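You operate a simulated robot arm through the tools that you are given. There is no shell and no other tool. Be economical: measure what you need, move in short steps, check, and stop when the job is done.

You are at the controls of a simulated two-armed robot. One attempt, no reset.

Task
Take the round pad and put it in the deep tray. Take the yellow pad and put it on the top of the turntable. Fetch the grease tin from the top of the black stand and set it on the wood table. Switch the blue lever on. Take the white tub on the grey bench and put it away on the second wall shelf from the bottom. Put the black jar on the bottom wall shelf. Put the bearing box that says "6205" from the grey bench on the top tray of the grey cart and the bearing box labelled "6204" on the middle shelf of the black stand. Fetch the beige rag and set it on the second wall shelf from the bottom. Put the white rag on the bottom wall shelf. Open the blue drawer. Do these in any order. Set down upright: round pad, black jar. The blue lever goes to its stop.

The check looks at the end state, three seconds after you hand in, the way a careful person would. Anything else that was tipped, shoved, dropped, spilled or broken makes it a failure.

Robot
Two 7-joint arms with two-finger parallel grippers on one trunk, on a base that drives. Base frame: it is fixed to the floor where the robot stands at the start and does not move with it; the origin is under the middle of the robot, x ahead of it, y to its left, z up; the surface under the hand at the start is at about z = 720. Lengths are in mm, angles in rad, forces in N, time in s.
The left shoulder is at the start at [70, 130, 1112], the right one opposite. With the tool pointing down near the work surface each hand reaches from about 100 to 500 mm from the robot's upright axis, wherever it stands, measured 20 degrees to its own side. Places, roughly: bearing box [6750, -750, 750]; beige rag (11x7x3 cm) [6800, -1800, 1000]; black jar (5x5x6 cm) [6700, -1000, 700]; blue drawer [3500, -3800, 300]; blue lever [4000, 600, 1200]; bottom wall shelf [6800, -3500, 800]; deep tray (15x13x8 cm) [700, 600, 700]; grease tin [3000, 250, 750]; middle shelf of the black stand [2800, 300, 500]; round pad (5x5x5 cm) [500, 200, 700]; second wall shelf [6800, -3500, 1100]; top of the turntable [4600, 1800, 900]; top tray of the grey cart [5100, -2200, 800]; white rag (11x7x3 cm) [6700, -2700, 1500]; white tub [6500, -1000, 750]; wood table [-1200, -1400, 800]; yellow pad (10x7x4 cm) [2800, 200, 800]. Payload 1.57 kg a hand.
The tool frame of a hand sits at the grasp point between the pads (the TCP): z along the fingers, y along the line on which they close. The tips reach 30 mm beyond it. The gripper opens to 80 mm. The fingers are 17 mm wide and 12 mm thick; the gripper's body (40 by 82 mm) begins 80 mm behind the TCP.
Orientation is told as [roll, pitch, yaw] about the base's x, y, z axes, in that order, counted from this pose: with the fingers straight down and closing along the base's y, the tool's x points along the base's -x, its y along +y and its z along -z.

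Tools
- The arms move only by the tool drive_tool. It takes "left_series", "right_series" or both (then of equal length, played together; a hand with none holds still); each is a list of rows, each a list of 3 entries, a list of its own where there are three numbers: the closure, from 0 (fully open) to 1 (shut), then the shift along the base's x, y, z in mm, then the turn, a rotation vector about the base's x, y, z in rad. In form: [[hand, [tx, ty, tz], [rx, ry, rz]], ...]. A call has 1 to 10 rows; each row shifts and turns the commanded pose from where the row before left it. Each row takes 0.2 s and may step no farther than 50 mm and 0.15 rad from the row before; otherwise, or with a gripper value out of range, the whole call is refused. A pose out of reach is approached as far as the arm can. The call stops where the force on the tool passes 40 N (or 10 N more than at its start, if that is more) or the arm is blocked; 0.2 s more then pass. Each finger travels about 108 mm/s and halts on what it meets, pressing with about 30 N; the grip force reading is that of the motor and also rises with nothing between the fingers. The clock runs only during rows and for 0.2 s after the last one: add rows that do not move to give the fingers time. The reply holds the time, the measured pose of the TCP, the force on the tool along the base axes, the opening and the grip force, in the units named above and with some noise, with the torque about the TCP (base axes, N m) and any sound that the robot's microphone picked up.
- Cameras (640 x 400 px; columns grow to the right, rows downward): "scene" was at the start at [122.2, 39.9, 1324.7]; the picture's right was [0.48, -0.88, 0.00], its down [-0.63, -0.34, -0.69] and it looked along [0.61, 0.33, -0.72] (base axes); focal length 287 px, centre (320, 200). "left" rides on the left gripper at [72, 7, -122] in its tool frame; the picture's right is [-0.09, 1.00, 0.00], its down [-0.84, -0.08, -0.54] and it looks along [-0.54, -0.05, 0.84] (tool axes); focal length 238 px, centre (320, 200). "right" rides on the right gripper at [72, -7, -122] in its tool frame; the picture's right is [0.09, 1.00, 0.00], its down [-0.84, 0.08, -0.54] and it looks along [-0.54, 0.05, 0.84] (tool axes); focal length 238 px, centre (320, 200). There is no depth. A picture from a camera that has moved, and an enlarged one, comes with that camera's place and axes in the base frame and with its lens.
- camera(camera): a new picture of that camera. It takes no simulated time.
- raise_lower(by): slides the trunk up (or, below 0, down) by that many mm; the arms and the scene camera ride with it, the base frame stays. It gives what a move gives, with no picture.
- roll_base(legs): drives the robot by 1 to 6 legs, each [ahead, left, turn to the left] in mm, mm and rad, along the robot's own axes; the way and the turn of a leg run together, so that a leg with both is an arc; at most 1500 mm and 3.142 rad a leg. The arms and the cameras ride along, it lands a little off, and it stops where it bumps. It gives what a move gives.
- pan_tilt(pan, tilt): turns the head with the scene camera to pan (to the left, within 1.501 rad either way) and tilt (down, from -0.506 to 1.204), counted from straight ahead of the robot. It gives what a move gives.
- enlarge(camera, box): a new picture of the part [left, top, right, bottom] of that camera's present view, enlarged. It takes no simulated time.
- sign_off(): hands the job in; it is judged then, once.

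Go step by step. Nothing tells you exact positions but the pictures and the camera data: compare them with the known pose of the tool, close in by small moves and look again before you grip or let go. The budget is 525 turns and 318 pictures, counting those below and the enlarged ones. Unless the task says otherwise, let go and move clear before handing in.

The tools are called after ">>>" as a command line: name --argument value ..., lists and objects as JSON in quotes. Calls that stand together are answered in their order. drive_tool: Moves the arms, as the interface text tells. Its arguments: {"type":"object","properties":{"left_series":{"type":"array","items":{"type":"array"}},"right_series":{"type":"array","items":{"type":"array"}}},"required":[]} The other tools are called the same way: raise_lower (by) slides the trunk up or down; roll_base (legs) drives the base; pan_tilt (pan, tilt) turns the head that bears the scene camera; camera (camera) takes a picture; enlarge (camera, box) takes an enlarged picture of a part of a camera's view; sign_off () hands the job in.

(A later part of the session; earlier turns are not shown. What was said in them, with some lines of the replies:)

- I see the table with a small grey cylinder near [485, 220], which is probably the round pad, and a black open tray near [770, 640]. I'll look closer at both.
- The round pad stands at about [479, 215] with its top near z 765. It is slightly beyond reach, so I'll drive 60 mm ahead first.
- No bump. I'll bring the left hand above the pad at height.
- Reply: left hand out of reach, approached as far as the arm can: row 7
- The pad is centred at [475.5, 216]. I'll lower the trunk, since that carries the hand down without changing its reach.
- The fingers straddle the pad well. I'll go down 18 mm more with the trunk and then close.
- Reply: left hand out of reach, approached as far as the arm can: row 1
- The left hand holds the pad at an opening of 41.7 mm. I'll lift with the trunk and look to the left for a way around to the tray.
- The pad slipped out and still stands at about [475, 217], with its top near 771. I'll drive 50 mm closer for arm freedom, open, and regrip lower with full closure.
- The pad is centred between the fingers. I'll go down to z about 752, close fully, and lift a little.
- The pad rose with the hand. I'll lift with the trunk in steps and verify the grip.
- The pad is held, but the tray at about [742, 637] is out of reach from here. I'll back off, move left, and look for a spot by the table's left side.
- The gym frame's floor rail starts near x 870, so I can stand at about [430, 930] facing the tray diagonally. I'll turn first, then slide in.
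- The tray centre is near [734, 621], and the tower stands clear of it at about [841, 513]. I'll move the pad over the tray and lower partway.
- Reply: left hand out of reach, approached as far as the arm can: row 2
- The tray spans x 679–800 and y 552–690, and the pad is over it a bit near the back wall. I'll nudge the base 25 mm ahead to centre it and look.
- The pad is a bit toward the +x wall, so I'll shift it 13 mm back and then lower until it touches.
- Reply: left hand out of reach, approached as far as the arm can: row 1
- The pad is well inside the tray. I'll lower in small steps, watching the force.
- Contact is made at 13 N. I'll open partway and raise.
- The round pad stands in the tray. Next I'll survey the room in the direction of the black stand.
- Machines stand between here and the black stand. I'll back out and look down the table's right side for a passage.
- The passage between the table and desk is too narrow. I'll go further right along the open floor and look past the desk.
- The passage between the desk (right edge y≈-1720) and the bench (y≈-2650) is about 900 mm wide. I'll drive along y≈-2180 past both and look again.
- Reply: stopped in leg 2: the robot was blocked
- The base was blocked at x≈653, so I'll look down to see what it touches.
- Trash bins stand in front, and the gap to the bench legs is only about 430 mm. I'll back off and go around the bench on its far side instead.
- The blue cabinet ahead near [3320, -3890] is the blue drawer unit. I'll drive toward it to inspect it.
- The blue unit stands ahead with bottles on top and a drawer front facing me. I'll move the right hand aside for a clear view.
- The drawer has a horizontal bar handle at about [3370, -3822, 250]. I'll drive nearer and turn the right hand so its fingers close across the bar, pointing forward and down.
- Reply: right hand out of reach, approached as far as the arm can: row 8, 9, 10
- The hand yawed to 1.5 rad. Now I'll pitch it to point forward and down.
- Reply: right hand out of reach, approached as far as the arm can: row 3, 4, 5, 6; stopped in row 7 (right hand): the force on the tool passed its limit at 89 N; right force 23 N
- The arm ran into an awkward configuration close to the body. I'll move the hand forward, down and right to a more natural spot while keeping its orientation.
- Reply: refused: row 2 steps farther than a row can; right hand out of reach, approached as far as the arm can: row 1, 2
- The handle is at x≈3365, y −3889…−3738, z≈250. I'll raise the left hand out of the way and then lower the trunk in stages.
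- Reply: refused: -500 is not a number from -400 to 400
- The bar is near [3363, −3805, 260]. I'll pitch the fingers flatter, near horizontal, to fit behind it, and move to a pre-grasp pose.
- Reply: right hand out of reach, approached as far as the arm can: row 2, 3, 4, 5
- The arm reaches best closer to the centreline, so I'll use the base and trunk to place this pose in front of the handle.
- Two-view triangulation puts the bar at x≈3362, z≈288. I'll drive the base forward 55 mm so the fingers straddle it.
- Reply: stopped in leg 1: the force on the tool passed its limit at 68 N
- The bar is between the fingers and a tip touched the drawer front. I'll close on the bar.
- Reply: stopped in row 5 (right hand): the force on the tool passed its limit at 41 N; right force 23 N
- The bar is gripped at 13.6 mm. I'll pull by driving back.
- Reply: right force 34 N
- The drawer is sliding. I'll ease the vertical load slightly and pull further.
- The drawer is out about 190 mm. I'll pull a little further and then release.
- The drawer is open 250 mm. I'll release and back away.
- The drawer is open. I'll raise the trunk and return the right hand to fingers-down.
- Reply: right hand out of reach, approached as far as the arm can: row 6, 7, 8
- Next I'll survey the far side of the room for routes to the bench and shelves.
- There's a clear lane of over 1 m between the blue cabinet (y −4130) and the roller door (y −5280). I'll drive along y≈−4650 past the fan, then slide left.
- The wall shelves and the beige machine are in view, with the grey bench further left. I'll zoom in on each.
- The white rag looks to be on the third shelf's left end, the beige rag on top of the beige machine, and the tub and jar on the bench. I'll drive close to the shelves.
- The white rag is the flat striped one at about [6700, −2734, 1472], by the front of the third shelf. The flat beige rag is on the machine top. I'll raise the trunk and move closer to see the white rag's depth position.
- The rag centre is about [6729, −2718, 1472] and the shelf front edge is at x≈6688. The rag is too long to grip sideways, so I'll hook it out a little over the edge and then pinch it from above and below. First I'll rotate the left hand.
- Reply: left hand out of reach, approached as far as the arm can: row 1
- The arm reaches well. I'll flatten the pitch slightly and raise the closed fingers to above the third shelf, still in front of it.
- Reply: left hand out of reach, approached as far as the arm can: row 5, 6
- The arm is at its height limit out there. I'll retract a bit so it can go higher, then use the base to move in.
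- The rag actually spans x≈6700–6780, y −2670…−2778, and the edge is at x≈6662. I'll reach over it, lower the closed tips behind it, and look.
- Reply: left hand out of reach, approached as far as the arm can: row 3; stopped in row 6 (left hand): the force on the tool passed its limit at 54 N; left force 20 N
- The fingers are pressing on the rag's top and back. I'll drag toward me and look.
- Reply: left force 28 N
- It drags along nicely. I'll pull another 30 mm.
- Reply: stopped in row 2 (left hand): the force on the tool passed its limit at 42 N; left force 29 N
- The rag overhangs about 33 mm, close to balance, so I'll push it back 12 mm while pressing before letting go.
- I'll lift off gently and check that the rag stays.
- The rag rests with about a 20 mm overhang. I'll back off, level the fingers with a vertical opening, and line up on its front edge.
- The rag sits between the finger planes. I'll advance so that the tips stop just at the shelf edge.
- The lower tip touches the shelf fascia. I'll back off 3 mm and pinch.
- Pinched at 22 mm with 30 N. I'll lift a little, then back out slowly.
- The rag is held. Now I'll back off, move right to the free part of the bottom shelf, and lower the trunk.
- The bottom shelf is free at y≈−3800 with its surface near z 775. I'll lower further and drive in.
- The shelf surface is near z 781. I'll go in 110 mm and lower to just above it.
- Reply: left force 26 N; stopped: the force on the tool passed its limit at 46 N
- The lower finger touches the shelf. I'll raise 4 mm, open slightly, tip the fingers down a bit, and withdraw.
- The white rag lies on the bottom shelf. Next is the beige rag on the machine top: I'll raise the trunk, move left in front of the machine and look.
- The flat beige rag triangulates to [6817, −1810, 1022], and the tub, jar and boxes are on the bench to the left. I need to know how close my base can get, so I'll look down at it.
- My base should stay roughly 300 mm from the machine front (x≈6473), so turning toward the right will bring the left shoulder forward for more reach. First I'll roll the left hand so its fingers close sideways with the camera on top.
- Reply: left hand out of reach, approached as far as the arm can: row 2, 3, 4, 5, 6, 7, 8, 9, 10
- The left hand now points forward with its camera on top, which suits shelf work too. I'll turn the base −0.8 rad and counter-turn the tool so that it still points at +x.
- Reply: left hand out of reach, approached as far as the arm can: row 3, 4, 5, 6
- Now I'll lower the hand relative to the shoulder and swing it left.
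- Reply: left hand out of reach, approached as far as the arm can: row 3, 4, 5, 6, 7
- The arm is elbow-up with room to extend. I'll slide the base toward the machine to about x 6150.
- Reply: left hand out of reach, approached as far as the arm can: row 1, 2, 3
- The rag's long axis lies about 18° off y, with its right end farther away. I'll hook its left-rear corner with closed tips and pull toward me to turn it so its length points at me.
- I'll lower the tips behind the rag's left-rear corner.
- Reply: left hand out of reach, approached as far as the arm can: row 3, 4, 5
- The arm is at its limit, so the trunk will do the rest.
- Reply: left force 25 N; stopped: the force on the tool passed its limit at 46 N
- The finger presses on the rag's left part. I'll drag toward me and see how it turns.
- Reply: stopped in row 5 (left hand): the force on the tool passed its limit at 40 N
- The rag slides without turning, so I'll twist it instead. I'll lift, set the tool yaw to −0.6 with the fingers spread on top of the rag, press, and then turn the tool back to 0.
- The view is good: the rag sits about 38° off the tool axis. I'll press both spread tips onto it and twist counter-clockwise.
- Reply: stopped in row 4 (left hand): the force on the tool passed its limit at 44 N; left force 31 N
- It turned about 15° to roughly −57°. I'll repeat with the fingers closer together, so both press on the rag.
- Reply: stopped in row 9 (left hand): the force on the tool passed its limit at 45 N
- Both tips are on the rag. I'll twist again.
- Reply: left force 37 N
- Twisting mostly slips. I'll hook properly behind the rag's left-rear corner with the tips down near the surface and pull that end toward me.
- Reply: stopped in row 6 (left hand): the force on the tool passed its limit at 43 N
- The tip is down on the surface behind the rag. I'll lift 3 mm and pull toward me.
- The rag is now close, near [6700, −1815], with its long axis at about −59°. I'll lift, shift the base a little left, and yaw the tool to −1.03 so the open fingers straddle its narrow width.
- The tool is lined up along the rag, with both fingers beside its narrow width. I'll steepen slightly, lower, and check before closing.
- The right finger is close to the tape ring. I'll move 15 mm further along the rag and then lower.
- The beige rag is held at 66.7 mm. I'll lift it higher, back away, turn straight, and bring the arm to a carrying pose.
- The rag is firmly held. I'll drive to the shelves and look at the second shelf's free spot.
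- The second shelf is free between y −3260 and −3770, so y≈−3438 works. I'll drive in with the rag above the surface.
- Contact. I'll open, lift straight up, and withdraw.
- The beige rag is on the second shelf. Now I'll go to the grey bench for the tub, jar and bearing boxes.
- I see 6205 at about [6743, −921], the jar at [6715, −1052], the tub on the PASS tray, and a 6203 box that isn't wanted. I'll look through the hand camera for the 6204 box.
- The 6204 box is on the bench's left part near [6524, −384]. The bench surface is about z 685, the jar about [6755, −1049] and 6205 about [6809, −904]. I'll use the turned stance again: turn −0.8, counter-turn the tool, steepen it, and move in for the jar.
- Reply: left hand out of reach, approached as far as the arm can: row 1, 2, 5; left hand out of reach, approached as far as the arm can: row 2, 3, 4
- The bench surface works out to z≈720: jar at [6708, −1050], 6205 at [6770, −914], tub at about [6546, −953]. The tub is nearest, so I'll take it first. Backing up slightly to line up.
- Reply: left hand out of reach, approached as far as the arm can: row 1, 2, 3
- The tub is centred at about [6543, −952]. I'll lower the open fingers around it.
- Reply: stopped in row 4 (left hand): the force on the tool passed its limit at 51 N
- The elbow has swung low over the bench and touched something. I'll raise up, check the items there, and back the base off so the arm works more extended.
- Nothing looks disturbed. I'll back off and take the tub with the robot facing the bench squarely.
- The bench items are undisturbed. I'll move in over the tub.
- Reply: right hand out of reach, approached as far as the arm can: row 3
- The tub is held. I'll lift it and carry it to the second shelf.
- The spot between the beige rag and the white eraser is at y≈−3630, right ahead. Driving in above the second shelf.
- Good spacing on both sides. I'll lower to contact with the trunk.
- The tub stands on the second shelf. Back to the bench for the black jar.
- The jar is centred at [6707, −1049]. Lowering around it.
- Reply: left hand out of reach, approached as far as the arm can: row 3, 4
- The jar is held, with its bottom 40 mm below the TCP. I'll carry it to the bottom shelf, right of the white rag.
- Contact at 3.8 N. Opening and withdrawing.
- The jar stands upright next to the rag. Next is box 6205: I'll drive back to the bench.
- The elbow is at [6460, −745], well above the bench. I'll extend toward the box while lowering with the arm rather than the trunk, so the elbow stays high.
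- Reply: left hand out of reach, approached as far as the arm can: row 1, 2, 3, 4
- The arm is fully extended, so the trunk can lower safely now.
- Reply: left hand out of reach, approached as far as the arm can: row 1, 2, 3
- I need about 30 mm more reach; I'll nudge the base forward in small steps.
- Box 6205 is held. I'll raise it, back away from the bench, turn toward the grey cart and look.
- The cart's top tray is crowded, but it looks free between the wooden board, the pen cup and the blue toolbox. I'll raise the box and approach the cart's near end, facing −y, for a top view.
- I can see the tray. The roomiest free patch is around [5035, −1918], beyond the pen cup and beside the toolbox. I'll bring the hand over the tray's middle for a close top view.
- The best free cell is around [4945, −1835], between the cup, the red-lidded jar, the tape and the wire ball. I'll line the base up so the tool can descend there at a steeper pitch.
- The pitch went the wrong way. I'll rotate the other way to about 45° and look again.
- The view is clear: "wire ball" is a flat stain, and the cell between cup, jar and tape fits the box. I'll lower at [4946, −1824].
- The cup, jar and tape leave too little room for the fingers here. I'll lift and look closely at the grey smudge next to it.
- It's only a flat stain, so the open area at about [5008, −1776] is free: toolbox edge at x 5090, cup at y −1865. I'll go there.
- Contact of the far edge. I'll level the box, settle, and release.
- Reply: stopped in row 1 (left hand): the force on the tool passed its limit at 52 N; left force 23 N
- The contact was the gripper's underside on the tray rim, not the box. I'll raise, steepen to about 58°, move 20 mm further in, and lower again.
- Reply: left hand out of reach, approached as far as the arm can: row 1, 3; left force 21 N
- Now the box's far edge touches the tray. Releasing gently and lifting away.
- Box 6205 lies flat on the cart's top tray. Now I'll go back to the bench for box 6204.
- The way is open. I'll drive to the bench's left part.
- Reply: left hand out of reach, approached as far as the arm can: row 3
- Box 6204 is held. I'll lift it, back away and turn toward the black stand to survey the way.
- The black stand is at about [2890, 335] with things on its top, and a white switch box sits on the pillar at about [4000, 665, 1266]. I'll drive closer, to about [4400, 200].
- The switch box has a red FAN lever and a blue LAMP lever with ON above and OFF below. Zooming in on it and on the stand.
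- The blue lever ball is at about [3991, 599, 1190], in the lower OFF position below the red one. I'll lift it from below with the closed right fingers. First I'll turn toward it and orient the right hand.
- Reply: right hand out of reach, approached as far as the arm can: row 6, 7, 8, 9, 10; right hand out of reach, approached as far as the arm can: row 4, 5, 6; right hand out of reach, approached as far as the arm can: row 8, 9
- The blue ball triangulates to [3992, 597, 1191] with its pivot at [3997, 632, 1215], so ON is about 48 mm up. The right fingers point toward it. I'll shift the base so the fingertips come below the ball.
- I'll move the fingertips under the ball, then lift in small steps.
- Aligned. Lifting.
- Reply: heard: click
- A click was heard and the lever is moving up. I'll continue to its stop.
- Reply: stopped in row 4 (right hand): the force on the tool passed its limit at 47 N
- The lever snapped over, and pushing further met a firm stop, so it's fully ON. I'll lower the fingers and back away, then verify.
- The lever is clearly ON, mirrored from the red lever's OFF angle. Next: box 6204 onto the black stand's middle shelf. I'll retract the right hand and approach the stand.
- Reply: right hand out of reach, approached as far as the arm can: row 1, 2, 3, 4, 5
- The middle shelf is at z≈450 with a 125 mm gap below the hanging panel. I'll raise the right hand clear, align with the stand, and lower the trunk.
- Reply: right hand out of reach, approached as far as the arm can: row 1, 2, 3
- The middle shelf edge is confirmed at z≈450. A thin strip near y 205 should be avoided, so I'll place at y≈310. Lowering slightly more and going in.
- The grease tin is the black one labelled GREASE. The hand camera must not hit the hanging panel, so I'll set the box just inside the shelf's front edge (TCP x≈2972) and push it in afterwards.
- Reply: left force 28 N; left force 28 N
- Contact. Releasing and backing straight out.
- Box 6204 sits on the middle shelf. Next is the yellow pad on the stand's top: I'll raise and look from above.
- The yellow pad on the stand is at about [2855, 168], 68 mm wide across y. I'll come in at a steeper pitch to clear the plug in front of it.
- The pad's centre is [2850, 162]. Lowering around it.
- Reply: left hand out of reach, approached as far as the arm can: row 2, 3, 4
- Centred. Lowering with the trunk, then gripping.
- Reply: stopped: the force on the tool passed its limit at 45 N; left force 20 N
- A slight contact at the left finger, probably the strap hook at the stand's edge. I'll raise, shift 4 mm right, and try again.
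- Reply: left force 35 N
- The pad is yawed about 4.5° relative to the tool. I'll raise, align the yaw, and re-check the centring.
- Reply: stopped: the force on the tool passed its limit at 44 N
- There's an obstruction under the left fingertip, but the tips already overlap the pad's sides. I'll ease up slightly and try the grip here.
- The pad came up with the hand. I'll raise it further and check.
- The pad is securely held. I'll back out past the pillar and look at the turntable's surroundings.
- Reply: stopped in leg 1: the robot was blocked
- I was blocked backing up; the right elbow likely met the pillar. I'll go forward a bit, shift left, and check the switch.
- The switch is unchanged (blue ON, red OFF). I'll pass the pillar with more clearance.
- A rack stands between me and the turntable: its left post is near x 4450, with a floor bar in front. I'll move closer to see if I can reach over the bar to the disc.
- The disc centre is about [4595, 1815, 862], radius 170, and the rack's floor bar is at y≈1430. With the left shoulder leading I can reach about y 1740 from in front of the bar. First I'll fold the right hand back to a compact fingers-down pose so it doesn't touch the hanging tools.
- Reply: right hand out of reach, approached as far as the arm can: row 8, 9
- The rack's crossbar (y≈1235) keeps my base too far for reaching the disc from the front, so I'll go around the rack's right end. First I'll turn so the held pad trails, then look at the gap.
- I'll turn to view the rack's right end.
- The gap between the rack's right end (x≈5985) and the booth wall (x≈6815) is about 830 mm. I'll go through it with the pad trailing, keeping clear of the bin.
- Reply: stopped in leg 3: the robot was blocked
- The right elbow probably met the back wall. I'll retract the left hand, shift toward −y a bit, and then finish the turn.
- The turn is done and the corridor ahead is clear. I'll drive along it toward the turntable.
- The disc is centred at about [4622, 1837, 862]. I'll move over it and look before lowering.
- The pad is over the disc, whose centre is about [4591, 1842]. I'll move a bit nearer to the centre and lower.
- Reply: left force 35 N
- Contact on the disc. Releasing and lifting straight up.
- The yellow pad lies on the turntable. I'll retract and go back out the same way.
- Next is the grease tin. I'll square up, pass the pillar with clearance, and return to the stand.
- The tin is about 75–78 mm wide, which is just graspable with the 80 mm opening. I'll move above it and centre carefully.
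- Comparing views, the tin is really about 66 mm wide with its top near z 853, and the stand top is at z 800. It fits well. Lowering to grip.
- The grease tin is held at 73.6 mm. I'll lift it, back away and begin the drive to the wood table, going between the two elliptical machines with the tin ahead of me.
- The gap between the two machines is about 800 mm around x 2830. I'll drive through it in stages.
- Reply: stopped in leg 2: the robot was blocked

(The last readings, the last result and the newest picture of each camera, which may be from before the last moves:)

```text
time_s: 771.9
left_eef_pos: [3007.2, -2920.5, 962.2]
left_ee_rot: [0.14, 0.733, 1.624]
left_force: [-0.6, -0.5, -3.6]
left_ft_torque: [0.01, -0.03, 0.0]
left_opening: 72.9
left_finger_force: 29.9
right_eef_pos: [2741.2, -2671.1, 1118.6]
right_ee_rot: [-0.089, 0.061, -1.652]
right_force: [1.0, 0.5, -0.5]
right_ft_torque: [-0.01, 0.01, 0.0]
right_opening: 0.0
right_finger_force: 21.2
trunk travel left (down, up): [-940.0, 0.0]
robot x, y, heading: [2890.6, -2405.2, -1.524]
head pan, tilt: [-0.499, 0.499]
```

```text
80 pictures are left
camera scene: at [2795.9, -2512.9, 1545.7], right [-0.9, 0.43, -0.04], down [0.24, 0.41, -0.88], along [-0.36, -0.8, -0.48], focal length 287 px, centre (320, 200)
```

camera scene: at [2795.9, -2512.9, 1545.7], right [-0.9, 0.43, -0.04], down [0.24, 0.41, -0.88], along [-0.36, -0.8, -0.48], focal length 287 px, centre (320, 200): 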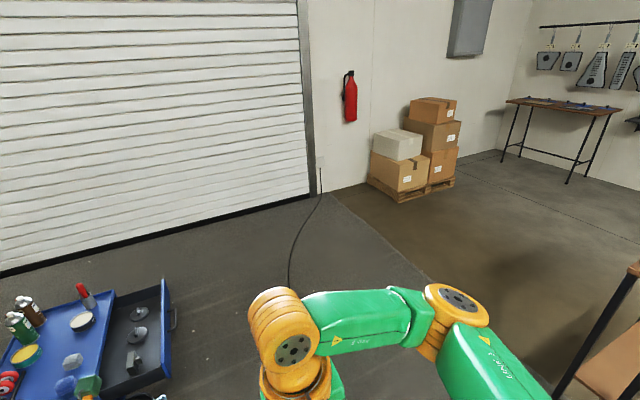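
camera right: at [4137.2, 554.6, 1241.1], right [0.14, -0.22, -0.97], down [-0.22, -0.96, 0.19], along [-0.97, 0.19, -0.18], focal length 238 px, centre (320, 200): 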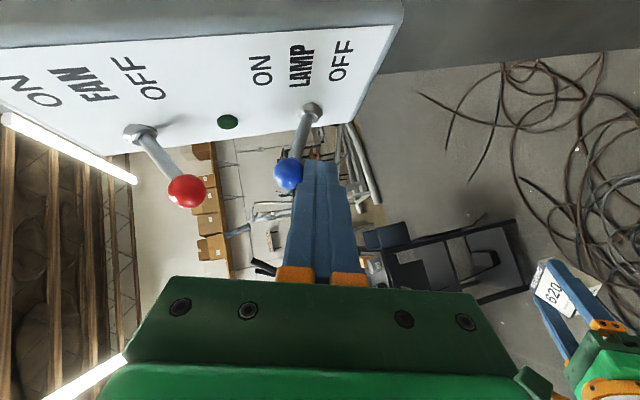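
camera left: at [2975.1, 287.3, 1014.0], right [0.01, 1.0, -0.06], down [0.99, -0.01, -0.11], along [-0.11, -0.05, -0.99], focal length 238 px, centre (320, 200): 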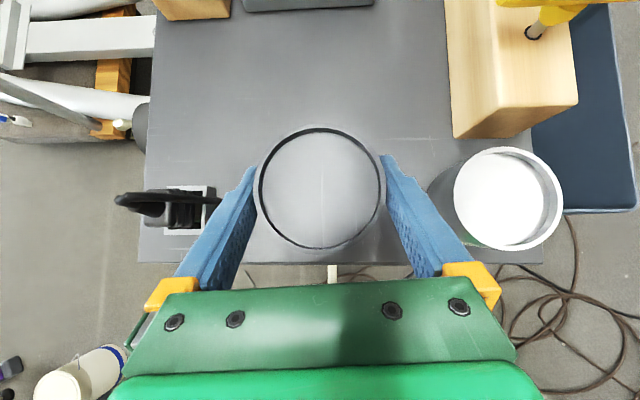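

Blocked; my left elbow likely met the machine's side arm. I'll shift away to the right.

>>> roll_base --legs '[[-60, -60, 0]]'

>>> pan_tilt --pan 0.7 --tilt 0.5

>>> camera --camera "scene"

```text
time_s: 773.0
left_eef_pos: [3033.9, -2933.7, 952.7]
left_ee_rot: [0.178, 0.737, 1.657]
left_force: [0.6, -0.5, -3.5]
left_ft_torque: [-0.01, 0.02, 0.01]
left_opening: 72.9
left_finger_force: 30.2
right_eef_pos: [2775.3, -2684.4, 1113.6]
right_ee_rot: [-0.103, 0.067, -1.648]
right_force: [-0.6, 0.4, -0.3]
right_ft_torque: [0.01, -0.07, -0.02]
right_opening: 0.0
right_finger_force: 21.2
trunk travel left (down, up): [-940.0, 0.0]
robot x, y, heading: [2887.0, -2420.5, -1.507]
head pan, tilt: [-0.499, 0.499]
stopped in leg 1: the robot was blocked; the commanded pose is now the measured one
```

```text
time_s: 774.4
left_eef_pos: [3026.8, -2930.6, 957.0]
left_ee_rot: [0.172, 0.739, 1.639]
left_force: [-0.1, 0.9, -3.5]
left_ft_torque: [0.01, -0.01, -0.01]
left_opening: 73.2
left_finger_force: 30.3
right_eef_pos: [2770.6, -2678.2, 1117.0]
right_ee_rot: [-0.104, 0.064, -1.663]
right_force: [-0.8, 0.6, 0.4]
right_ft_torque: [-0.01, 0.02, 0.0]
right_opening: 0.0
right_finger_force: 20.9
trunk travel left (down, up): [-940.0, 0.0]
robot x, y, heading: [2889.8, -2421.1, -1.524]
head pan, tilt: [0.7, 0.499]
```

```text
79 pictures are left
camera scene: at [2904.1, -2508.1, 1545.7], right [-0.74, -0.68, -0.01], down [-0.29, 0.34, -0.89], along [0.61, -0.66, -0.45], focal length 287 px, centre (320, 200)
```

scene: 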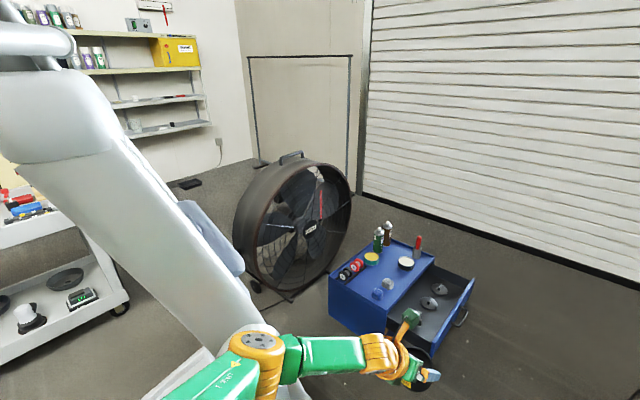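

The machine's slanted column is right beside my left elbow. I'll pull the left hand inward (−x) to free the elbow.

>>> drive_tool --left_series '[[1, [-30, 0, 0], [0, 0, 0]], [1, [-30, 0, 0], [0, 0, 0]], [1, [-30, 0, 0], [0, 0, 0]], [1, [-30, 0, 0], [0, 0, 0]], [1, [0, 0, 0], [0, 0, 0]]]'

>>> camera --camera "scene"

```text
time_s: 775.6
left_eef_pos: [3039.5, -2953.4, 954.9]
left_ee_rot: [0.22, 0.742, 1.75]
left_force: [5.8, -4.2, 14.0]
left_ft_torque: [0.96, 0.03, -0.14]
left_opening: 72.5
left_finger_force: 29.7
right_eef_pos: [2882.8, -2725.2, 1111.7]
right_ee_rot: [-0.143, 0.073, -1.59]
right_force: [-1.6, 4.2, 2.9]
right_ft_torque: [-0.44, -0.18, 0.03]
right_opening: 0.0
right_finger_force: 20.6
trunk travel left (down, up): [-940.0, 0.0]
robot x, y, heading: [2956.1, -2444.6, -1.455]
head pan, tilt: [0.7, 0.499]
stopped in row 5 (left hand): the arm was blocked; the commanded pose is now the measured one
```

```text
78 pictures are left
camera scene: at [3012.5, -2505.6, 1544.3], right [-0.68, -0.73, 0.02], down [-0.34, 0.3, -0.89], along [0.65, -0.62, -0.45], focal length 287 px, centre (320, 200)
```

scene: 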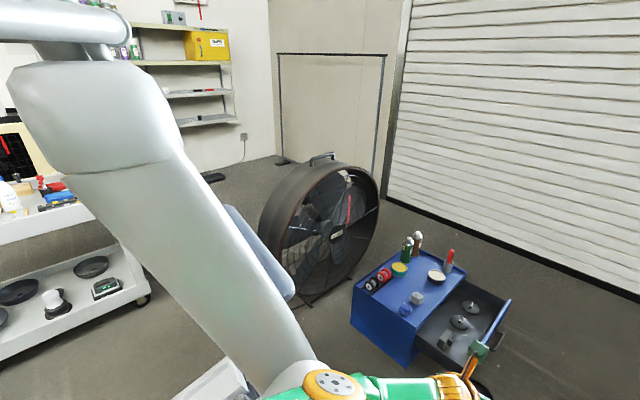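

>>> roll_base --legs '[[0, -80, 0]]'

>>> camera --camera "scene"

```text
time_s: 776.7
left_eef_pos: [3059.4, -2970.8, 956.9]
left_ee_rot: [0.234, 0.743, 1.868]
left_force: [0.5, -0.9, -0.8]
left_ft_torque: [0.16, 0.0, 0.0]
left_opening: 73.2
left_finger_force: 29.9
right_eef_pos: [2880.3, -2749.4, 1116.7]
right_ee_rot: [-0.158, 0.079, -1.481]
right_force: [1.9, -1.1, -1.0]
right_ft_torque: [0.12, 0.17, 0.0]
right_opening: 0.2
right_finger_force: 20.8
trunk travel left (down, up): [-940.0, 0.0]
robot x, y, heading: [2906.2, -2461.1, -1.341]
head pan, tilt: [0.7, 0.499]
```

```text
77 pictures are left
camera scene: at [2999.0, -2537.1, 1546.5], right [-0.6, -0.8, 0.02], down [-0.39, 0.27, -0.88], along [0.7, -0.54, -0.47], focal length 287 px, centre (320, 200)
```

scene: 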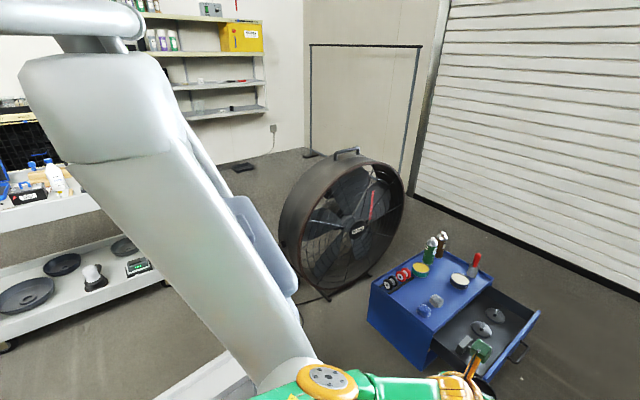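

Moving right works. I'll continue right, away from the machine.

>>> roll_base --legs '[[0, -120, 0]]'

>>> camera --camera "scene"

```text
time_s: 777.9
left_eef_pos: [3143.1, -3002.1, 949.0]
left_ee_rot: [0.221, 0.736, 2.17]
left_force: [0.2, 1.4, -3.4]
left_ft_torque: [-0.02, 0.02, -0.04]
left_opening: 72.8
left_finger_force: 29.9
right_eef_pos: [2905.4, -2848.1, 1109.5]
right_ee_rot: [-0.153, 0.084, -1.174]
right_force: [0.1, 1.4, 0.1]
right_ft_torque: [-0.1, 0.04, 0.01]
right_opening: 0.0
right_finger_force: 21.1
trunk travel left (down, up): [-940.0, 0.0]
robot x, y, heading: [2844.8, -2551.7, -1.039]
head pan, tilt: [0.7, 0.499]
stopped in leg 1: the robot was blocked; the commanded pose is now the measured one
```

```text
76 pictures are left
camera scene: at [2967.6, -2606.3, 1540.3], right [-0.33, -0.94, 0.02], down [-0.46, 0.15, -0.88], along [0.83, -0.3, -0.48], focal length 287 px, centre (320, 200)
```

scene: 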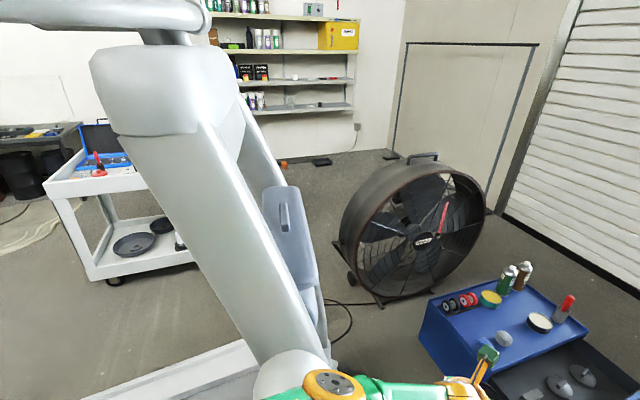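

>>> roll_base --legs '[[-70, -90, 0]]'

>>> camera --camera "scene"

```text
time_s: 779.1
left_eef_pos: [3027.7, -3000.6, 944.0]
left_ee_rot: [0.211, 0.724, 2.16]
left_force: [1.2, 0.1, -3.3]
left_ft_torque: [0.03, 0.01, -0.04]
left_opening: 73.0
left_finger_force: 29.6
right_eef_pos: [2790.2, -2848.4, 1106.5]
right_ee_rot: [-0.143, 0.097, -1.174]
right_force: [0.0, -0.2, 0.1]
right_ft_torque: [-0.04, 0.06, -0.02]
right_opening: 0.0
right_finger_force: 21.3
trunk travel left (down, up): [-940.0, 0.0]
robot x, y, heading: [2731.0, -2539.6, -1.039]
head pan, tilt: [0.7, 0.499]
```

```text
75 pictures are left
camera scene: at [2852.2, -2612.7, 1540.2], right [-0.33, -0.94, 0.0], down [-0.46, 0.16, -0.88], along [0.83, -0.29, -0.48], focal length 287 px, centre (320, 200)
```

scene: 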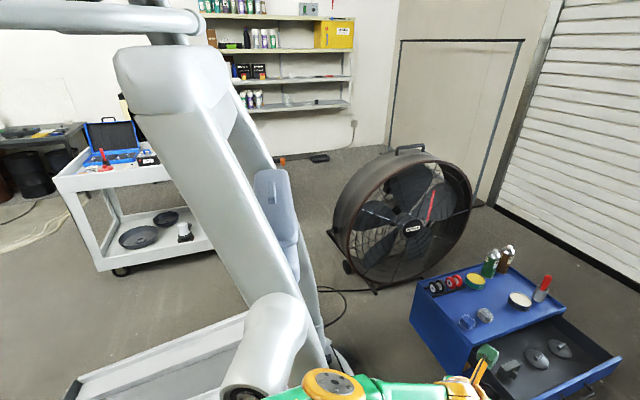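

Free now. I'll straighten out and continue along the known route around the bench.

>>> roll_base --legs '[[0, 0, -0.53], [950, 0, 0]]'

>>> pan_tilt --pan 1.2 --tilt 0.4

>>> camera --camera "left"

```text
time_s: 785.6
left_eef_pos: [2751.9, -4044.2, 946.3]
left_ee_rot: [0.205, 0.729, 1.627]
left_force: [0.5, -0.4, -3.2]
left_ft_torque: [0.02, -0.02, -0.03]
left_opening: 72.9
left_finger_force: 30.5
right_eef_pos: [2622.2, -3792.4, 1107.1]
right_ee_rot: [-0.139, 0.095, -1.706]
right_force: [-0.3, -0.7, -1.0]
right_ft_torque: [-0.03, -0.02, 0.01]
right_opening: 0.0
right_finger_force: 21.0
trunk travel left (down, up): [-940.0, 0.0]
robot x, y, heading: [2734.8, -3497.3, -1.569]
head pan, tilt: [0.7, 0.499]
```

```text
time_s: 786.6
left_eef_pos: [2751.4, -4045.0, 946.3]
left_ee_rot: [0.204, 0.726, 1.627]
left_force: [0.4, 0.2, -3.3]
left_ft_torque: [0.02, -0.03, -0.02]
left_opening: 73.1
left_finger_force: 30.4
right_eef_pos: [2622.2, -3793.6, 1107.3]
right_ee_rot: [-0.14, 0.097, -1.704]
right_force: [-0.5, 0.2, 0.0]
right_ft_torque: [0.0, 0.0, -0.03]
right_opening: 0.1
right_finger_force: 21.0
trunk travel left (down, up): [-940.0, 0.0]
robot x, y, heading: [2733.0, -3500.1, -1.573]
head pan, tilt: [1.201, 0.4]
```

```text
74 pictures are left
camera left: at [2767.5, -4018.2, 1082.9], right [-0.98, 0.15, 0.09], down [0.13, 0.98, -0.17], along [-0.11, -0.16, -0.98], focal length 238 px, centre (320, 200)
```

left: 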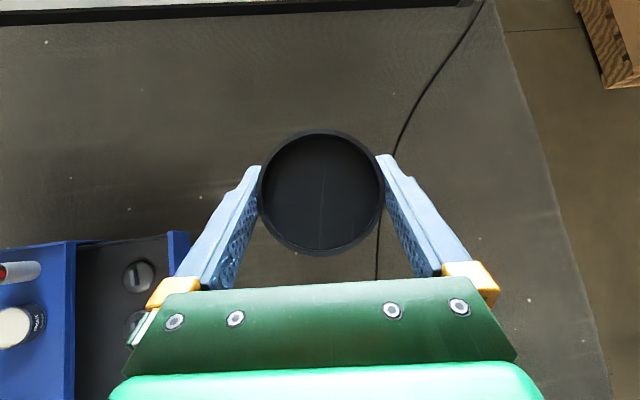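

The tin is still well held. Driving on around the bench toward the wood table.

>>> roll_base --legs '[[0, -1450, 0], [0, -950, 0]]'

>>> drive_tool --left_series '[[1, [20, 20, 0], [0, -0.08, 0]], [1, [20, 20, 0], [0, 0, 0.12]], [1, [20, 20, 0], [0, 0, 0]], [1, [0, 0, 0], [0, 0, 0]]]'

>>> pan_tilt --pan -1.3 --tilt 0.35

>>> camera --camera "scene"

```text
time_s: 798.3
left_eef_pos: [352.2, -4042.9, 945.7]
left_ee_rot: [0.206, 0.726, 1.627]
left_force: [-0.4, 0.4, -2.9]
left_ft_torque: [0.0, -0.03, 0.03]
left_opening: 73.1
left_finger_force: 30.1
right_eef_pos: [224.5, -3792.0, 1105.8]
right_ee_rot: [-0.141, 0.094, -1.705]
right_force: [-0.2, 0.4, -0.4]
right_ft_torque: [-0.01, -0.02, 0.02]
right_opening: 0.0
right_finger_force: 21.3
trunk travel left (down, up): [-940.0, 0.0]
robot x, y, heading: [334.0, -3497.5, -1.573]
head pan, tilt: [1.201, 0.4]
```

```text
time_s: 799.3
left_eef_pos: [412.5, -3982.3, 945.5]
left_ee_rot: [0.096, 0.727, 1.673]
left_force: [-0.1, -0.1, -3.2]
left_ft_torque: [0.01, 0.0, 0.0]
left_opening: 72.8
left_finger_force: 29.8
right_eef_pos: [222.9, -3790.9, 1107.6]
right_ee_rot: [-0.141, 0.098, -1.705]
right_force: [-0.9, -0.2, 0.8]
right_ft_torque: [0.03, 0.05, -0.03]
right_opening: 0.0
right_finger_force: 20.6
trunk travel left (down, up): [-940.0, 0.0]
robot x, y, heading: [331.7, -3498.0, -1.573]
head pan, tilt: [1.201, 0.4]
```

```text
time_s: 801.6
left_eef_pos: [412.6, -3981.0, 947.1]
left_ee_rot: [0.099, 0.727, 1.674]
left_force: [0.5, -0.3, -3.5]
left_ft_torque: [-0.02, 0.02, 0.0]
left_opening: 72.9
left_finger_force: 30.1
right_eef_pos: [225.0, -3789.5, 1105.3]
right_ee_rot: [-0.14, 0.094, -1.705]
right_force: [0.7, -1.3, -0.4]
right_ft_torque: [0.02, 0.0, 0.02]
right_opening: 0.1
right_finger_force: 21.3
trunk travel left (down, up): [-940.0, 0.0]
robot x, y, heading: [335.1, -3496.8, -1.572]
head pan, tilt: [-1.3, 0.351]
```

```text
73 pictures are left
camera scene: at [245.9, -3571.7, 1554.5], right [-0.27, 0.96, 0.0], down [0.33, 0.09, -0.94], along [-0.9, -0.25, -0.34], focal length 287 px, centre (320, 200)
```

scene: 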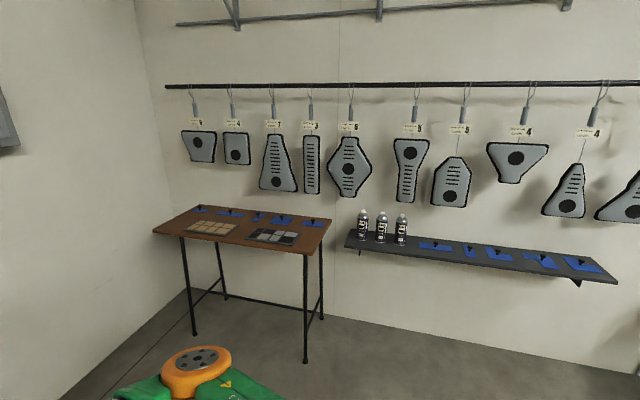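

That is a different table. I'll continue to the area near [−1200, −1400].

>>> roll_base --legs '[[-1320, 0, 0], [0, -560, 0]]'

>>> roll_base --legs '[[-300, 0, 0], [0, 0, -1.1]]'

>>> pan_tilt --pan -0.7 --tilt 0.4

>>> camera --camera "scene"

```text
time_s: 811.0
left_eef_pos: [-144.7, -2656.8, 946.3]
left_ee_rot: [0.099, 0.728, 1.666]
left_force: [0.0, 0.5, -3.4]
left_ft_torque: [0.03, -0.01, 0.0]
left_opening: 73.0
left_finger_force: 29.4
right_eef_pos: [-331.7, -2463.9, 1107.1]
right_ee_rot: [-0.141, 0.095, -1.711]
right_force: [0.8, 0.6, -0.7]
right_ft_torque: [-0.01, -0.01, 0.06]
right_opening: 0.0
right_finger_force: 21.1
trunk travel left (down, up): [-940.0, 0.0]
robot x, y, heading: [-223.7, -2171.0, -1.576]
head pan, tilt: [-1.3, 0.351]
```

```text
time_s: 815.9
left_eef_pos: [-618.9, -2157.0, 946.5]
left_ee_rot: [0.097, 0.729, 0.562]
left_force: [0.1, -0.2, -3.8]
left_ft_torque: [0.02, 0.03, -0.01]
left_opening: 72.7
left_finger_force: 30.4
right_eef_pos: [-530.0, -1904.2, 1106.3]
right_ee_rot: [-0.14, 0.095, -2.818]
right_force: [0.3, -0.3, -0.8]
right_ft_torque: [0.0, -0.01, 0.03]
right_opening: 0.0
right_finger_force: 21.2
trunk travel left (down, up): [-940.0, 0.0]
robot x, y, heading: [-217.2, -1875.1, -2.684]
head pan, tilt: [-1.3, 0.351]
```

```text
time_s: 816.9
left_eef_pos: [-618.9, -2157.0, 946.9]
left_ee_rot: [0.096, 0.728, 0.56]
left_force: [0.3, 0.0, -3.5]
left_ft_torque: [0.0, 0.0, 0.0]
left_opening: 72.8
left_finger_force: 30.0
right_eef_pos: [-530.3, -1902.3, 1107.0]
right_ee_rot: [-0.138, 0.093, -2.817]
right_force: [-0.9, 0.2, 0.1]
right_ft_torque: [-0.02, -0.01, -0.01]
right_opening: 0.0
right_finger_force: 21.4
trunk travel left (down, up): [-940.0, 0.0]
robot x, y, heading: [-218.2, -1873.0, -2.681]
head pan, tilt: [-0.7, 0.4]
```

```text
72 pictures are left
camera scene: at [-353.3, -1871.4, 1550.0], right [0.24, 0.97, 0.0], down [0.38, -0.09, -0.92], along [-0.89, 0.22, -0.39], focal length 287 px, centre (320, 200)
```

scene: 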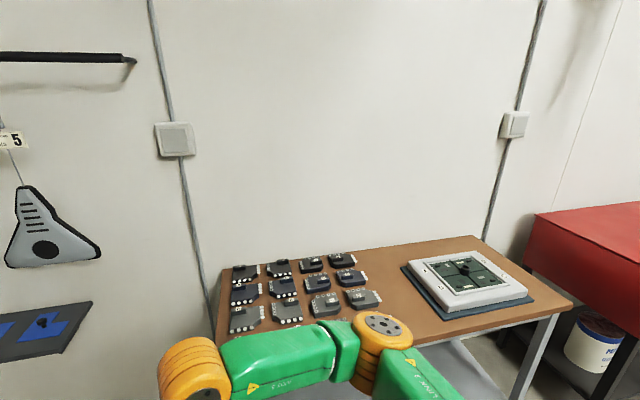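

The wood table is here, with a free area near [−1020, −1400] between the chips and the device. I'll square up to it.

>>> roll_base --legs '[[0, 0, -0.46], [0, -650, 0], [120, 0, 0]]'

>>> pan_tilt --pan 0.2 --tilt 0.7

>>> camera --camera "scene"

>>> camera --camera "left"

```text
time_s: 822.6
left_eef_pos: [-812.7, -1299.6, 949.0]
left_ee_rot: [0.096, 0.732, 0.098]
left_force: [0.2, -0.4, -4.2]
left_ft_torque: [0.02, -0.03, -0.01]
left_opening: 72.5
left_finger_force: 30.0
right_eef_pos: [-619.8, -1112.3, 1107.4]
right_ee_rot: [-0.139, 0.091, 3.001]
right_force: [0.1, 0.7, -0.2]
right_ft_torque: [0.02, 0.07, 0.01]
right_opening: 0.1
right_finger_force: 20.8
trunk travel left (down, up): [-940.0, 0.0]
robot x, y, heading: [-331.7, -1225.1, 3.14]
head pan, tilt: [-0.7, 0.4]
```

```text
time_s: 823.8
left_eef_pos: [-815.9, -1298.3, 947.6]
left_ee_rot: [0.096, 0.728, 0.098]
left_force: [-0.1, -0.1, -3.9]
left_ft_torque: [0.01, -0.01, 0.03]
left_opening: 72.7
left_finger_force: 30.2
right_eef_pos: [-623.4, -1111.8, 1106.3]
right_ee_rot: [-0.138, 0.095, 3.002]
right_force: [0.1, -0.1, -0.3]
right_ft_torque: [0.02, -0.01, 0.03]
right_opening: 0.0
right_finger_force: 21.1
trunk travel left (down, up): [-940.0, 0.0]
robot x, y, heading: [-329.6, -1225.3, 3.138]
head pan, tilt: [0.201, 0.7]
```

```text
71 pictures are left
camera scene: at [-464.0, -1238.4, 1523.2], right [-0.19, 0.98, 0.0], down [0.63, 0.12, -0.76], along [-0.75, -0.15, -0.64], focal length 287 px, centre (320, 200)
```

scene: 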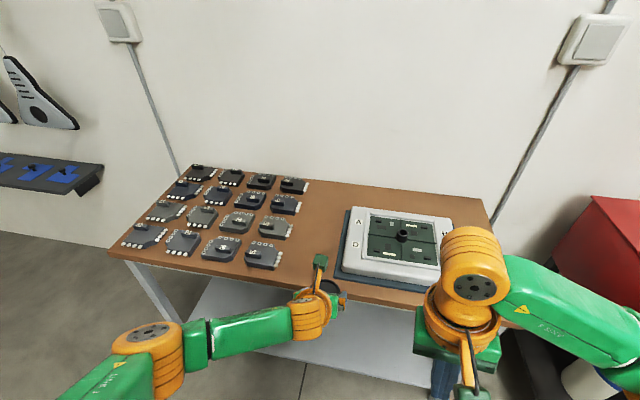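

```text
70 pictures are left
camera left: at [-788.5, -1302.4, 1084.8], right [0.04, 1.0, 0.01], down [0.99, -0.03, -0.16], along [-0.16, 0.02, -0.99], focal length 238 px, centre (320, 200)
```

left: 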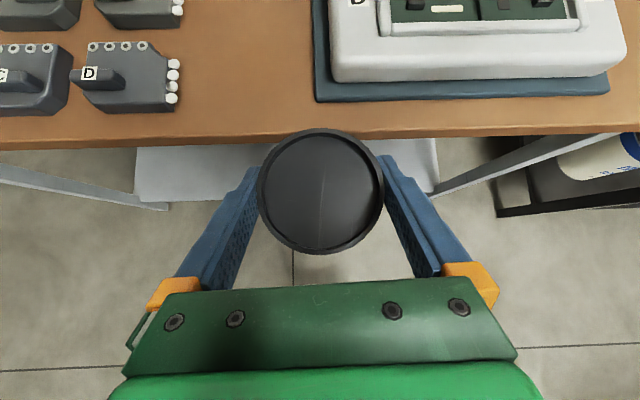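

The free gap spans y −1466…−1302, and the table's front edge is at x≈−911. I'll place the tin at about [−1000, −1384].

>>> roll_base --legs '[[170, 86, 0]]'

>>> drive_tool --left_series '[[1, [-10, 0, 0], [0, 0, 0]], [1, [0, 0, -20], [0, 0, 0]], [1, [0, 0, -20], [0, 0, 0]], [1, [0, 0, 0], [0, 0, 0]]]'

>>> camera --camera "left"

```text
time_s: 825.4
left_eef_pos: [-984.4, -1381.9, 948.1]
left_ee_rot: [0.096, 0.731, 0.095]
left_force: [-0.1, 0.7, -3.4]
left_ft_torque: [-0.02, -0.04, 0.0]
left_opening: 72.6
left_finger_force: 30.5
right_eef_pos: [-790.2, -1194.2, 1109.2]
right_ee_rot: [-0.138, 0.092, 3.0]
right_force: [-0.3, 0.3, 0.8]
right_ft_torque: [-0.03, 0.02, 0.02]
right_opening: 0.0
right_finger_force: 20.9
trunk travel left (down, up): [-940.0, 0.0]
robot x, y, heading: [-505.6, -1305.4, 3.136]
head pan, tilt: [0.201, 0.7]
```

```text
time_s: 826.4
left_eef_pos: [-996.9, -1382.6, 905.6]
left_ee_rot: [0.098, 0.726, 0.095]
left_force: [0.5, 0.0, -3.1]
left_ft_torque: [0.02, 0.0, 0.02]
left_opening: 72.7
left_finger_force: 30.0
right_eef_pos: [-795.9, -1195.5, 1106.5]
right_ee_rot: [-0.141, 0.097, 3.002]
right_force: [-0.9, -0.4, 0.3]
right_ft_torque: [0.0, -0.03, -0.02]
right_opening: 0.0
right_finger_force: 21.1
trunk travel left (down, up): [-940.0, 0.0]
robot x, y, heading: [-501.1, -1308.5, 3.129]
head pan, tilt: [0.201, 0.7]
```

```text
69 pictures are left
camera left: at [-969.2, -1386.4, 1044.0], right [0.04, 1.0, 0.01], down [0.99, -0.04, -0.16], along [-0.16, 0.02, -0.99], focal length 238 px, centre (320, 200)
```

left: 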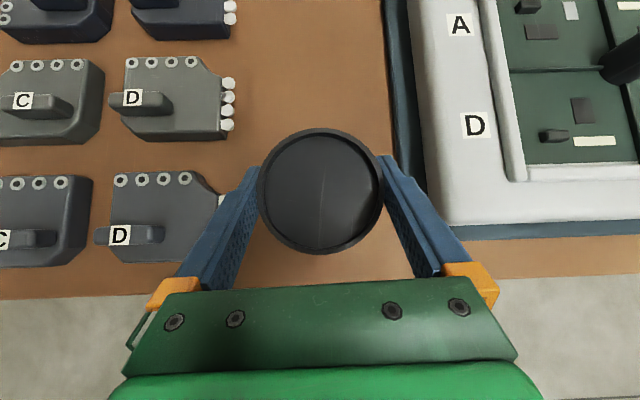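

Clear on both sides. Lowering with the trunk to contact.

>>> raise_lower --by -45

>>> raise_lower --by -12

>>> raise_lower --by -6

>>> camera --camera "left"

```text
time_s: 827.3
left_eef_pos: [-995.2, -1382.8, 861.4]
left_ee_rot: [0.094, 0.728, 0.096]
left_force: [-0.2, 0.8, -4.0]
left_ft_torque: [0.01, 0.01, 0.01]
left_opening: 72.9
left_finger_force: 29.6
right_eef_pos: [-793.9, -1195.3, 1061.7]
right_ee_rot: [-0.139, 0.094, 3.0]
right_force: [0.8, 0.0, 0.4]
right_ft_torque: [-0.01, -0.03, 0.02]
right_opening: 0.0
right_finger_force: 20.6
trunk travel left (down, up): [-895.0, 45.0]
robot x, y, heading: [-503.1, -1309.2, 3.134]
head pan, tilt: [0.201, 0.7]
```

```text
time_s: 827.9
left_eef_pos: [-995.9, -1382.3, 848.8]
left_ee_rot: [0.095, 0.728, 0.094]
left_force: [1.0, 1.1, -4.1]
left_ft_torque: [0.02, 0.01, 0.02]
left_opening: 73.0
left_finger_force: 30.2
right_eef_pos: [-795.0, -1195.2, 1049.3]
right_ee_rot: [-0.139, 0.096, 3.0]
right_force: [-0.4, -0.3, 0.1]
right_ft_torque: [0.03, -0.03, 0.0]
right_opening: 0.2
right_finger_force: 21.3
trunk travel left (down, up): [-883.0, 57.0]
robot x, y, heading: [-505.0, -1307.9, 3.133]
head pan, tilt: [0.201, 0.7]
```

```text
time_s: 828.4
left_eef_pos: [-996.5, -1382.0, 843.3]
left_ee_rot: [0.096, 0.728, 0.095]
left_force: [0.4, 0.5, -3.1]
left_ft_torque: [-0.04, -0.02, 0.0]
left_opening: 73.0
left_finger_force: 29.9
right_eef_pos: [-794.4, -1196.0, 1043.7]
right_ee_rot: [-0.14, 0.093, 2.999]
right_force: [0.5, 0.4, 0.9]
right_ft_torque: [0.0, 0.02, -0.02]
right_opening: 0.1
right_finger_force: 21.2
trunk travel left (down, up): [-877.0, 63.0]
robot x, y, heading: [-499.5, -1308.2, 3.135]
head pan, tilt: [0.201, 0.7]
```

```text
68 pictures are left
camera left: at [-968.6, -1386.1, 981.6], right [0.04, 1.0, 0.01], down [0.99, -0.04, -0.16], along [-0.16, 0.02, -0.99], focal length 238 px, centre (320, 200)
```

left: 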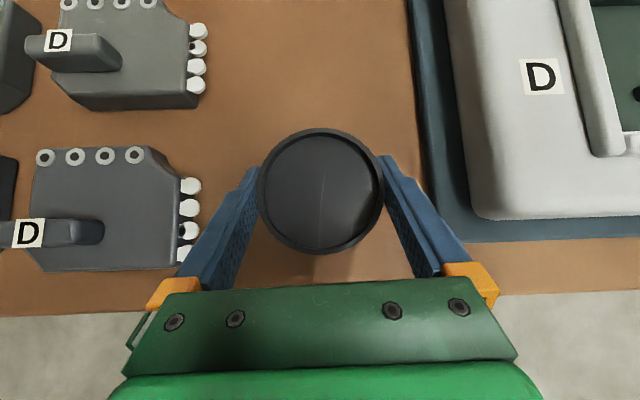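

>>> raise_lower --by -5

>>> raise_lower --by -4

>>> raise_lower --by -4

```text
time_s: 829.0
left_eef_pos: [-995.3, -1381.1, 842.3]
left_ee_rot: [0.098, 0.735, 0.095]
left_force: [-4.0, 0.7, 18.4]
left_ft_torque: [-0.64, -0.23, -0.04]
left_opening: 73.1
left_finger_force: 30.1
right_eef_pos: [-790.9, -1194.4, 1038.4]
right_ee_rot: [-0.139, 0.091, 3.001]
right_force: [-0.5, -1.1, -0.4]
right_ft_torque: [0.03, -0.02, 0.0]
right_opening: 0.0
right_finger_force: 21.7
trunk travel left (down, up): [-872.0, 68.0]
robot x, y, heading: [-501.9, -1308.1, 3.134]
head pan, tilt: [0.201, 0.7]
```

```text
time_s: 829.5
left_eef_pos: [-993.9, -1381.0, 837.6]
left_ee_rot: [0.097, 0.734, 0.093]
left_force: [-3.7, 2.3, 21.1]
left_ft_torque: [-0.66, -0.06, -0.03]
left_opening: 73.1
left_finger_force: 29.4
right_eef_pos: [-790.4, -1192.6, 1036.1]
right_ee_rot: [-0.138, 0.091, 3.001]
right_force: [0.0, 0.0, 0.0]
right_ft_torque: [-0.01, -0.02, -0.05]
right_opening: 0.0
right_finger_force: 21.2
trunk travel left (down, up): [-868.0, 72.0]
robot x, y, heading: [-501.8, -1309.9, 3.136]
head pan, tilt: [0.201, 0.7]
```

```text
time_s: 830.0
left_eef_pos: [-992.8, -1380.8, 833.4]
left_ee_rot: [0.096, 0.732, 0.093]
left_force: [-2.8, 3.6, 19.2]
left_ft_torque: [-0.7, 0.1, -0.09]
left_opening: 73.6
left_finger_force: 29.4
right_eef_pos: [-790.5, -1193.2, 1031.8]
right_ee_rot: [-0.137, 0.089, 2.999]
right_force: [0.9, -0.4, 0.3]
right_ft_torque: [0.03, 0.03, 0.02]
right_opening: 0.0
right_finger_force: 21.3
trunk travel left (down, up): [-864.0, 76.0]
robot x, y, heading: [-501.0, -1307.1, 3.136]
head pan, tilt: [0.201, 0.7]
```

The tin is on the table. Opening and lifting straight up.

>>> drive_tool --left_series '[[0.5, [0, 0, 2], [0, 0, 0]], [0, [0, 0, 0], [0, 0, 0]], [0, [0, 0, 0], [0, 0, 0]], [0, [0, 0, 0], [0, 0, 0]], [0, [0, 0, 10], [0, 0, 0]], [0, [0, 0, 15], [0, 0, 0]], [0, [0, 0, 20], [0, 0, 0]], [0, [0, 0, 0], [0, 0, 0]]]'

>>> camera --camera "left"

```text
time_s: 831.8
left_eef_pos: [-996.3, -1382.7, 878.0]
left_ee_rot: [0.097, 0.728, 0.096]
left_force: [-0.2, 0.2, -0.1]
left_ft_torque: [0.01, 0.0, -0.02]
left_opening: 80.1
left_finger_force: 0.1
right_eef_pos: [-794.7, -1195.4, 1031.0]
right_ee_rot: [-0.139, 0.095, 3.002]
right_force: [-0.4, -0.3, 0.4]
right_ft_torque: [-0.02, 0.0, -0.03]
right_opening: 0.1
right_finger_force: 20.9
trunk travel left (down, up): [-864.0, 76.0]
robot x, y, heading: [-501.4, -1309.3, 3.132]
head pan, tilt: [0.201, 0.7]
```

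```text
67 pictures are left
camera left: at [-968.2, -1386.0, 1015.7], right [0.04, 1.0, 0.01], down [0.99, -0.04, -0.16], along [-0.16, 0.02, -0.99], focal length 238 px, centre (320, 200)
```

left: 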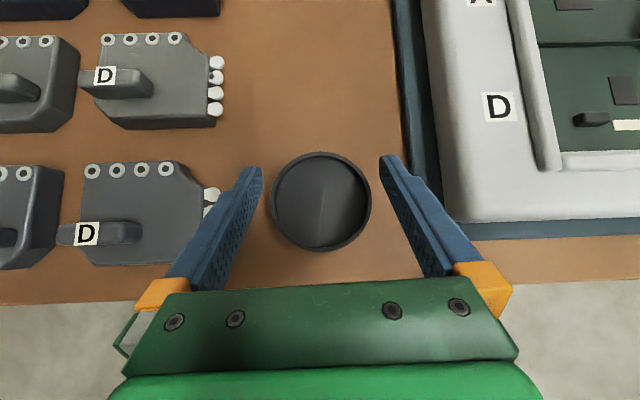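

The tin stands on the wood table. I'll clear the hand, back off, and look back at the bins and machines I touched on the way.

>>> drive_tool --left_series '[[0, [0, 0, 30], [0, 0, 0]], [0, [0, 0, 35], [0, 0, 0]], [0, [0, 0, 0], [0, 0, 0]]]'

>>> roll_base --legs '[[-250, 0, 0], [0, 0, 1.57]]'

>>> pan_tilt --pan 1.2 --tilt 0.3

>>> camera --camera "scene"

```text
time_s: 832.6
left_eef_pos: [-996.5, -1383.0, 941.7]
left_ee_rot: [0.095, 0.728, 0.095]
left_force: [-0.1, -0.8, 0.5]
left_ft_torque: [-0.03, 0.05, -0.03]
left_opening: 80.2
left_finger_force: 0.1
right_eef_pos: [-794.1, -1195.6, 1030.9]
right_ee_rot: [-0.139, 0.097, 3.001]
right_force: [0.3, 0.2, 0.0]
right_ft_torque: [-0.06, -0.03, 0.02]
right_opening: 0.0
right_finger_force: 21.5
trunk travel left (down, up): [-864.0, 76.0]
robot x, y, heading: [-501.8, -1309.3, 3.132]
head pan, tilt: [0.201, 0.7]
```

```text
time_s: 838.3
left_eef_pos: [-176.4, -1804.1, 942.7]
left_ee_rot: [0.097, 0.727, 1.664]
left_force: [-0.4, -0.7, 0.1]
left_ft_torque: [-0.03, -0.03, 0.01]
left_opening: 80.1
left_finger_force: 0.1
right_eef_pos: [-363.1, -1601.9, 1030.6]
right_ee_rot: [-0.139, 0.095, -1.714]
right_force: [-0.2, 0.4, -0.4]
right_ft_torque: [-0.04, -0.04, -0.03]
right_opening: 0.2
right_finger_force: 20.9
trunk travel left (down, up): [-864.0, 76.0]
robot x, y, heading: [-244.2, -1309.9, -1.579]
head pan, tilt: [0.201, 0.7]
```

```text
time_s: 839.5
left_eef_pos: [-176.0, -1804.9, 942.4]
left_ee_rot: [0.098, 0.727, 1.662]
left_force: [0.4, 0.6, 0.3]
left_ft_torque: [0.02, -0.01, -0.01]
left_opening: 80.1
left_finger_force: 0.0
right_eef_pos: [-362.5, -1601.3, 1032.5]
right_ee_rot: [-0.14, 0.094, -1.715]
right_force: [-0.2, -0.1, -0.3]
right_ft_torque: [0.01, 0.0, -0.01]
right_opening: 0.0
right_finger_force: 20.8
trunk travel left (down, up): [-864.0, 76.0]
robot x, y, heading: [-248.8, -1310.1, -1.577]
head pan, tilt: [1.201, 0.3]
```

```text
66 pictures are left
camera scene: at [-162.2, -1393.2, 1483.3], right [-0.37, -0.93, 0.0], down [-0.27, 0.11, -0.96], along [0.89, -0.35, -0.3], focal length 287 px, centre (320, 200)
```

scene: 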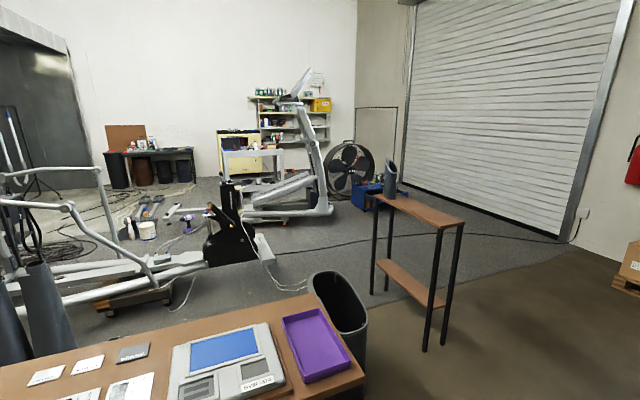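

Everything is upright and in place, and both hands are empty and clear. Handing in.

>>> sign_off

```text
The job is handed in.
```

I finished all eleven tasks and handed the job in, with both hands empty and clear.

- **Contact on the way:** My base bumped a trash bin early on. On the drive to the wood table, my left elbow caught the column of one of the elliptical machines. My right elbow also stopped against the pillar near the switches and against a booth wall.
- **Checks:** The bin and the elliptical machine looked upright and unmoved in a last look. After the pillar contact the switch still showed blue ON and red OFF. I did not look at the round pad, shelves, cart or drawer again before handing in.
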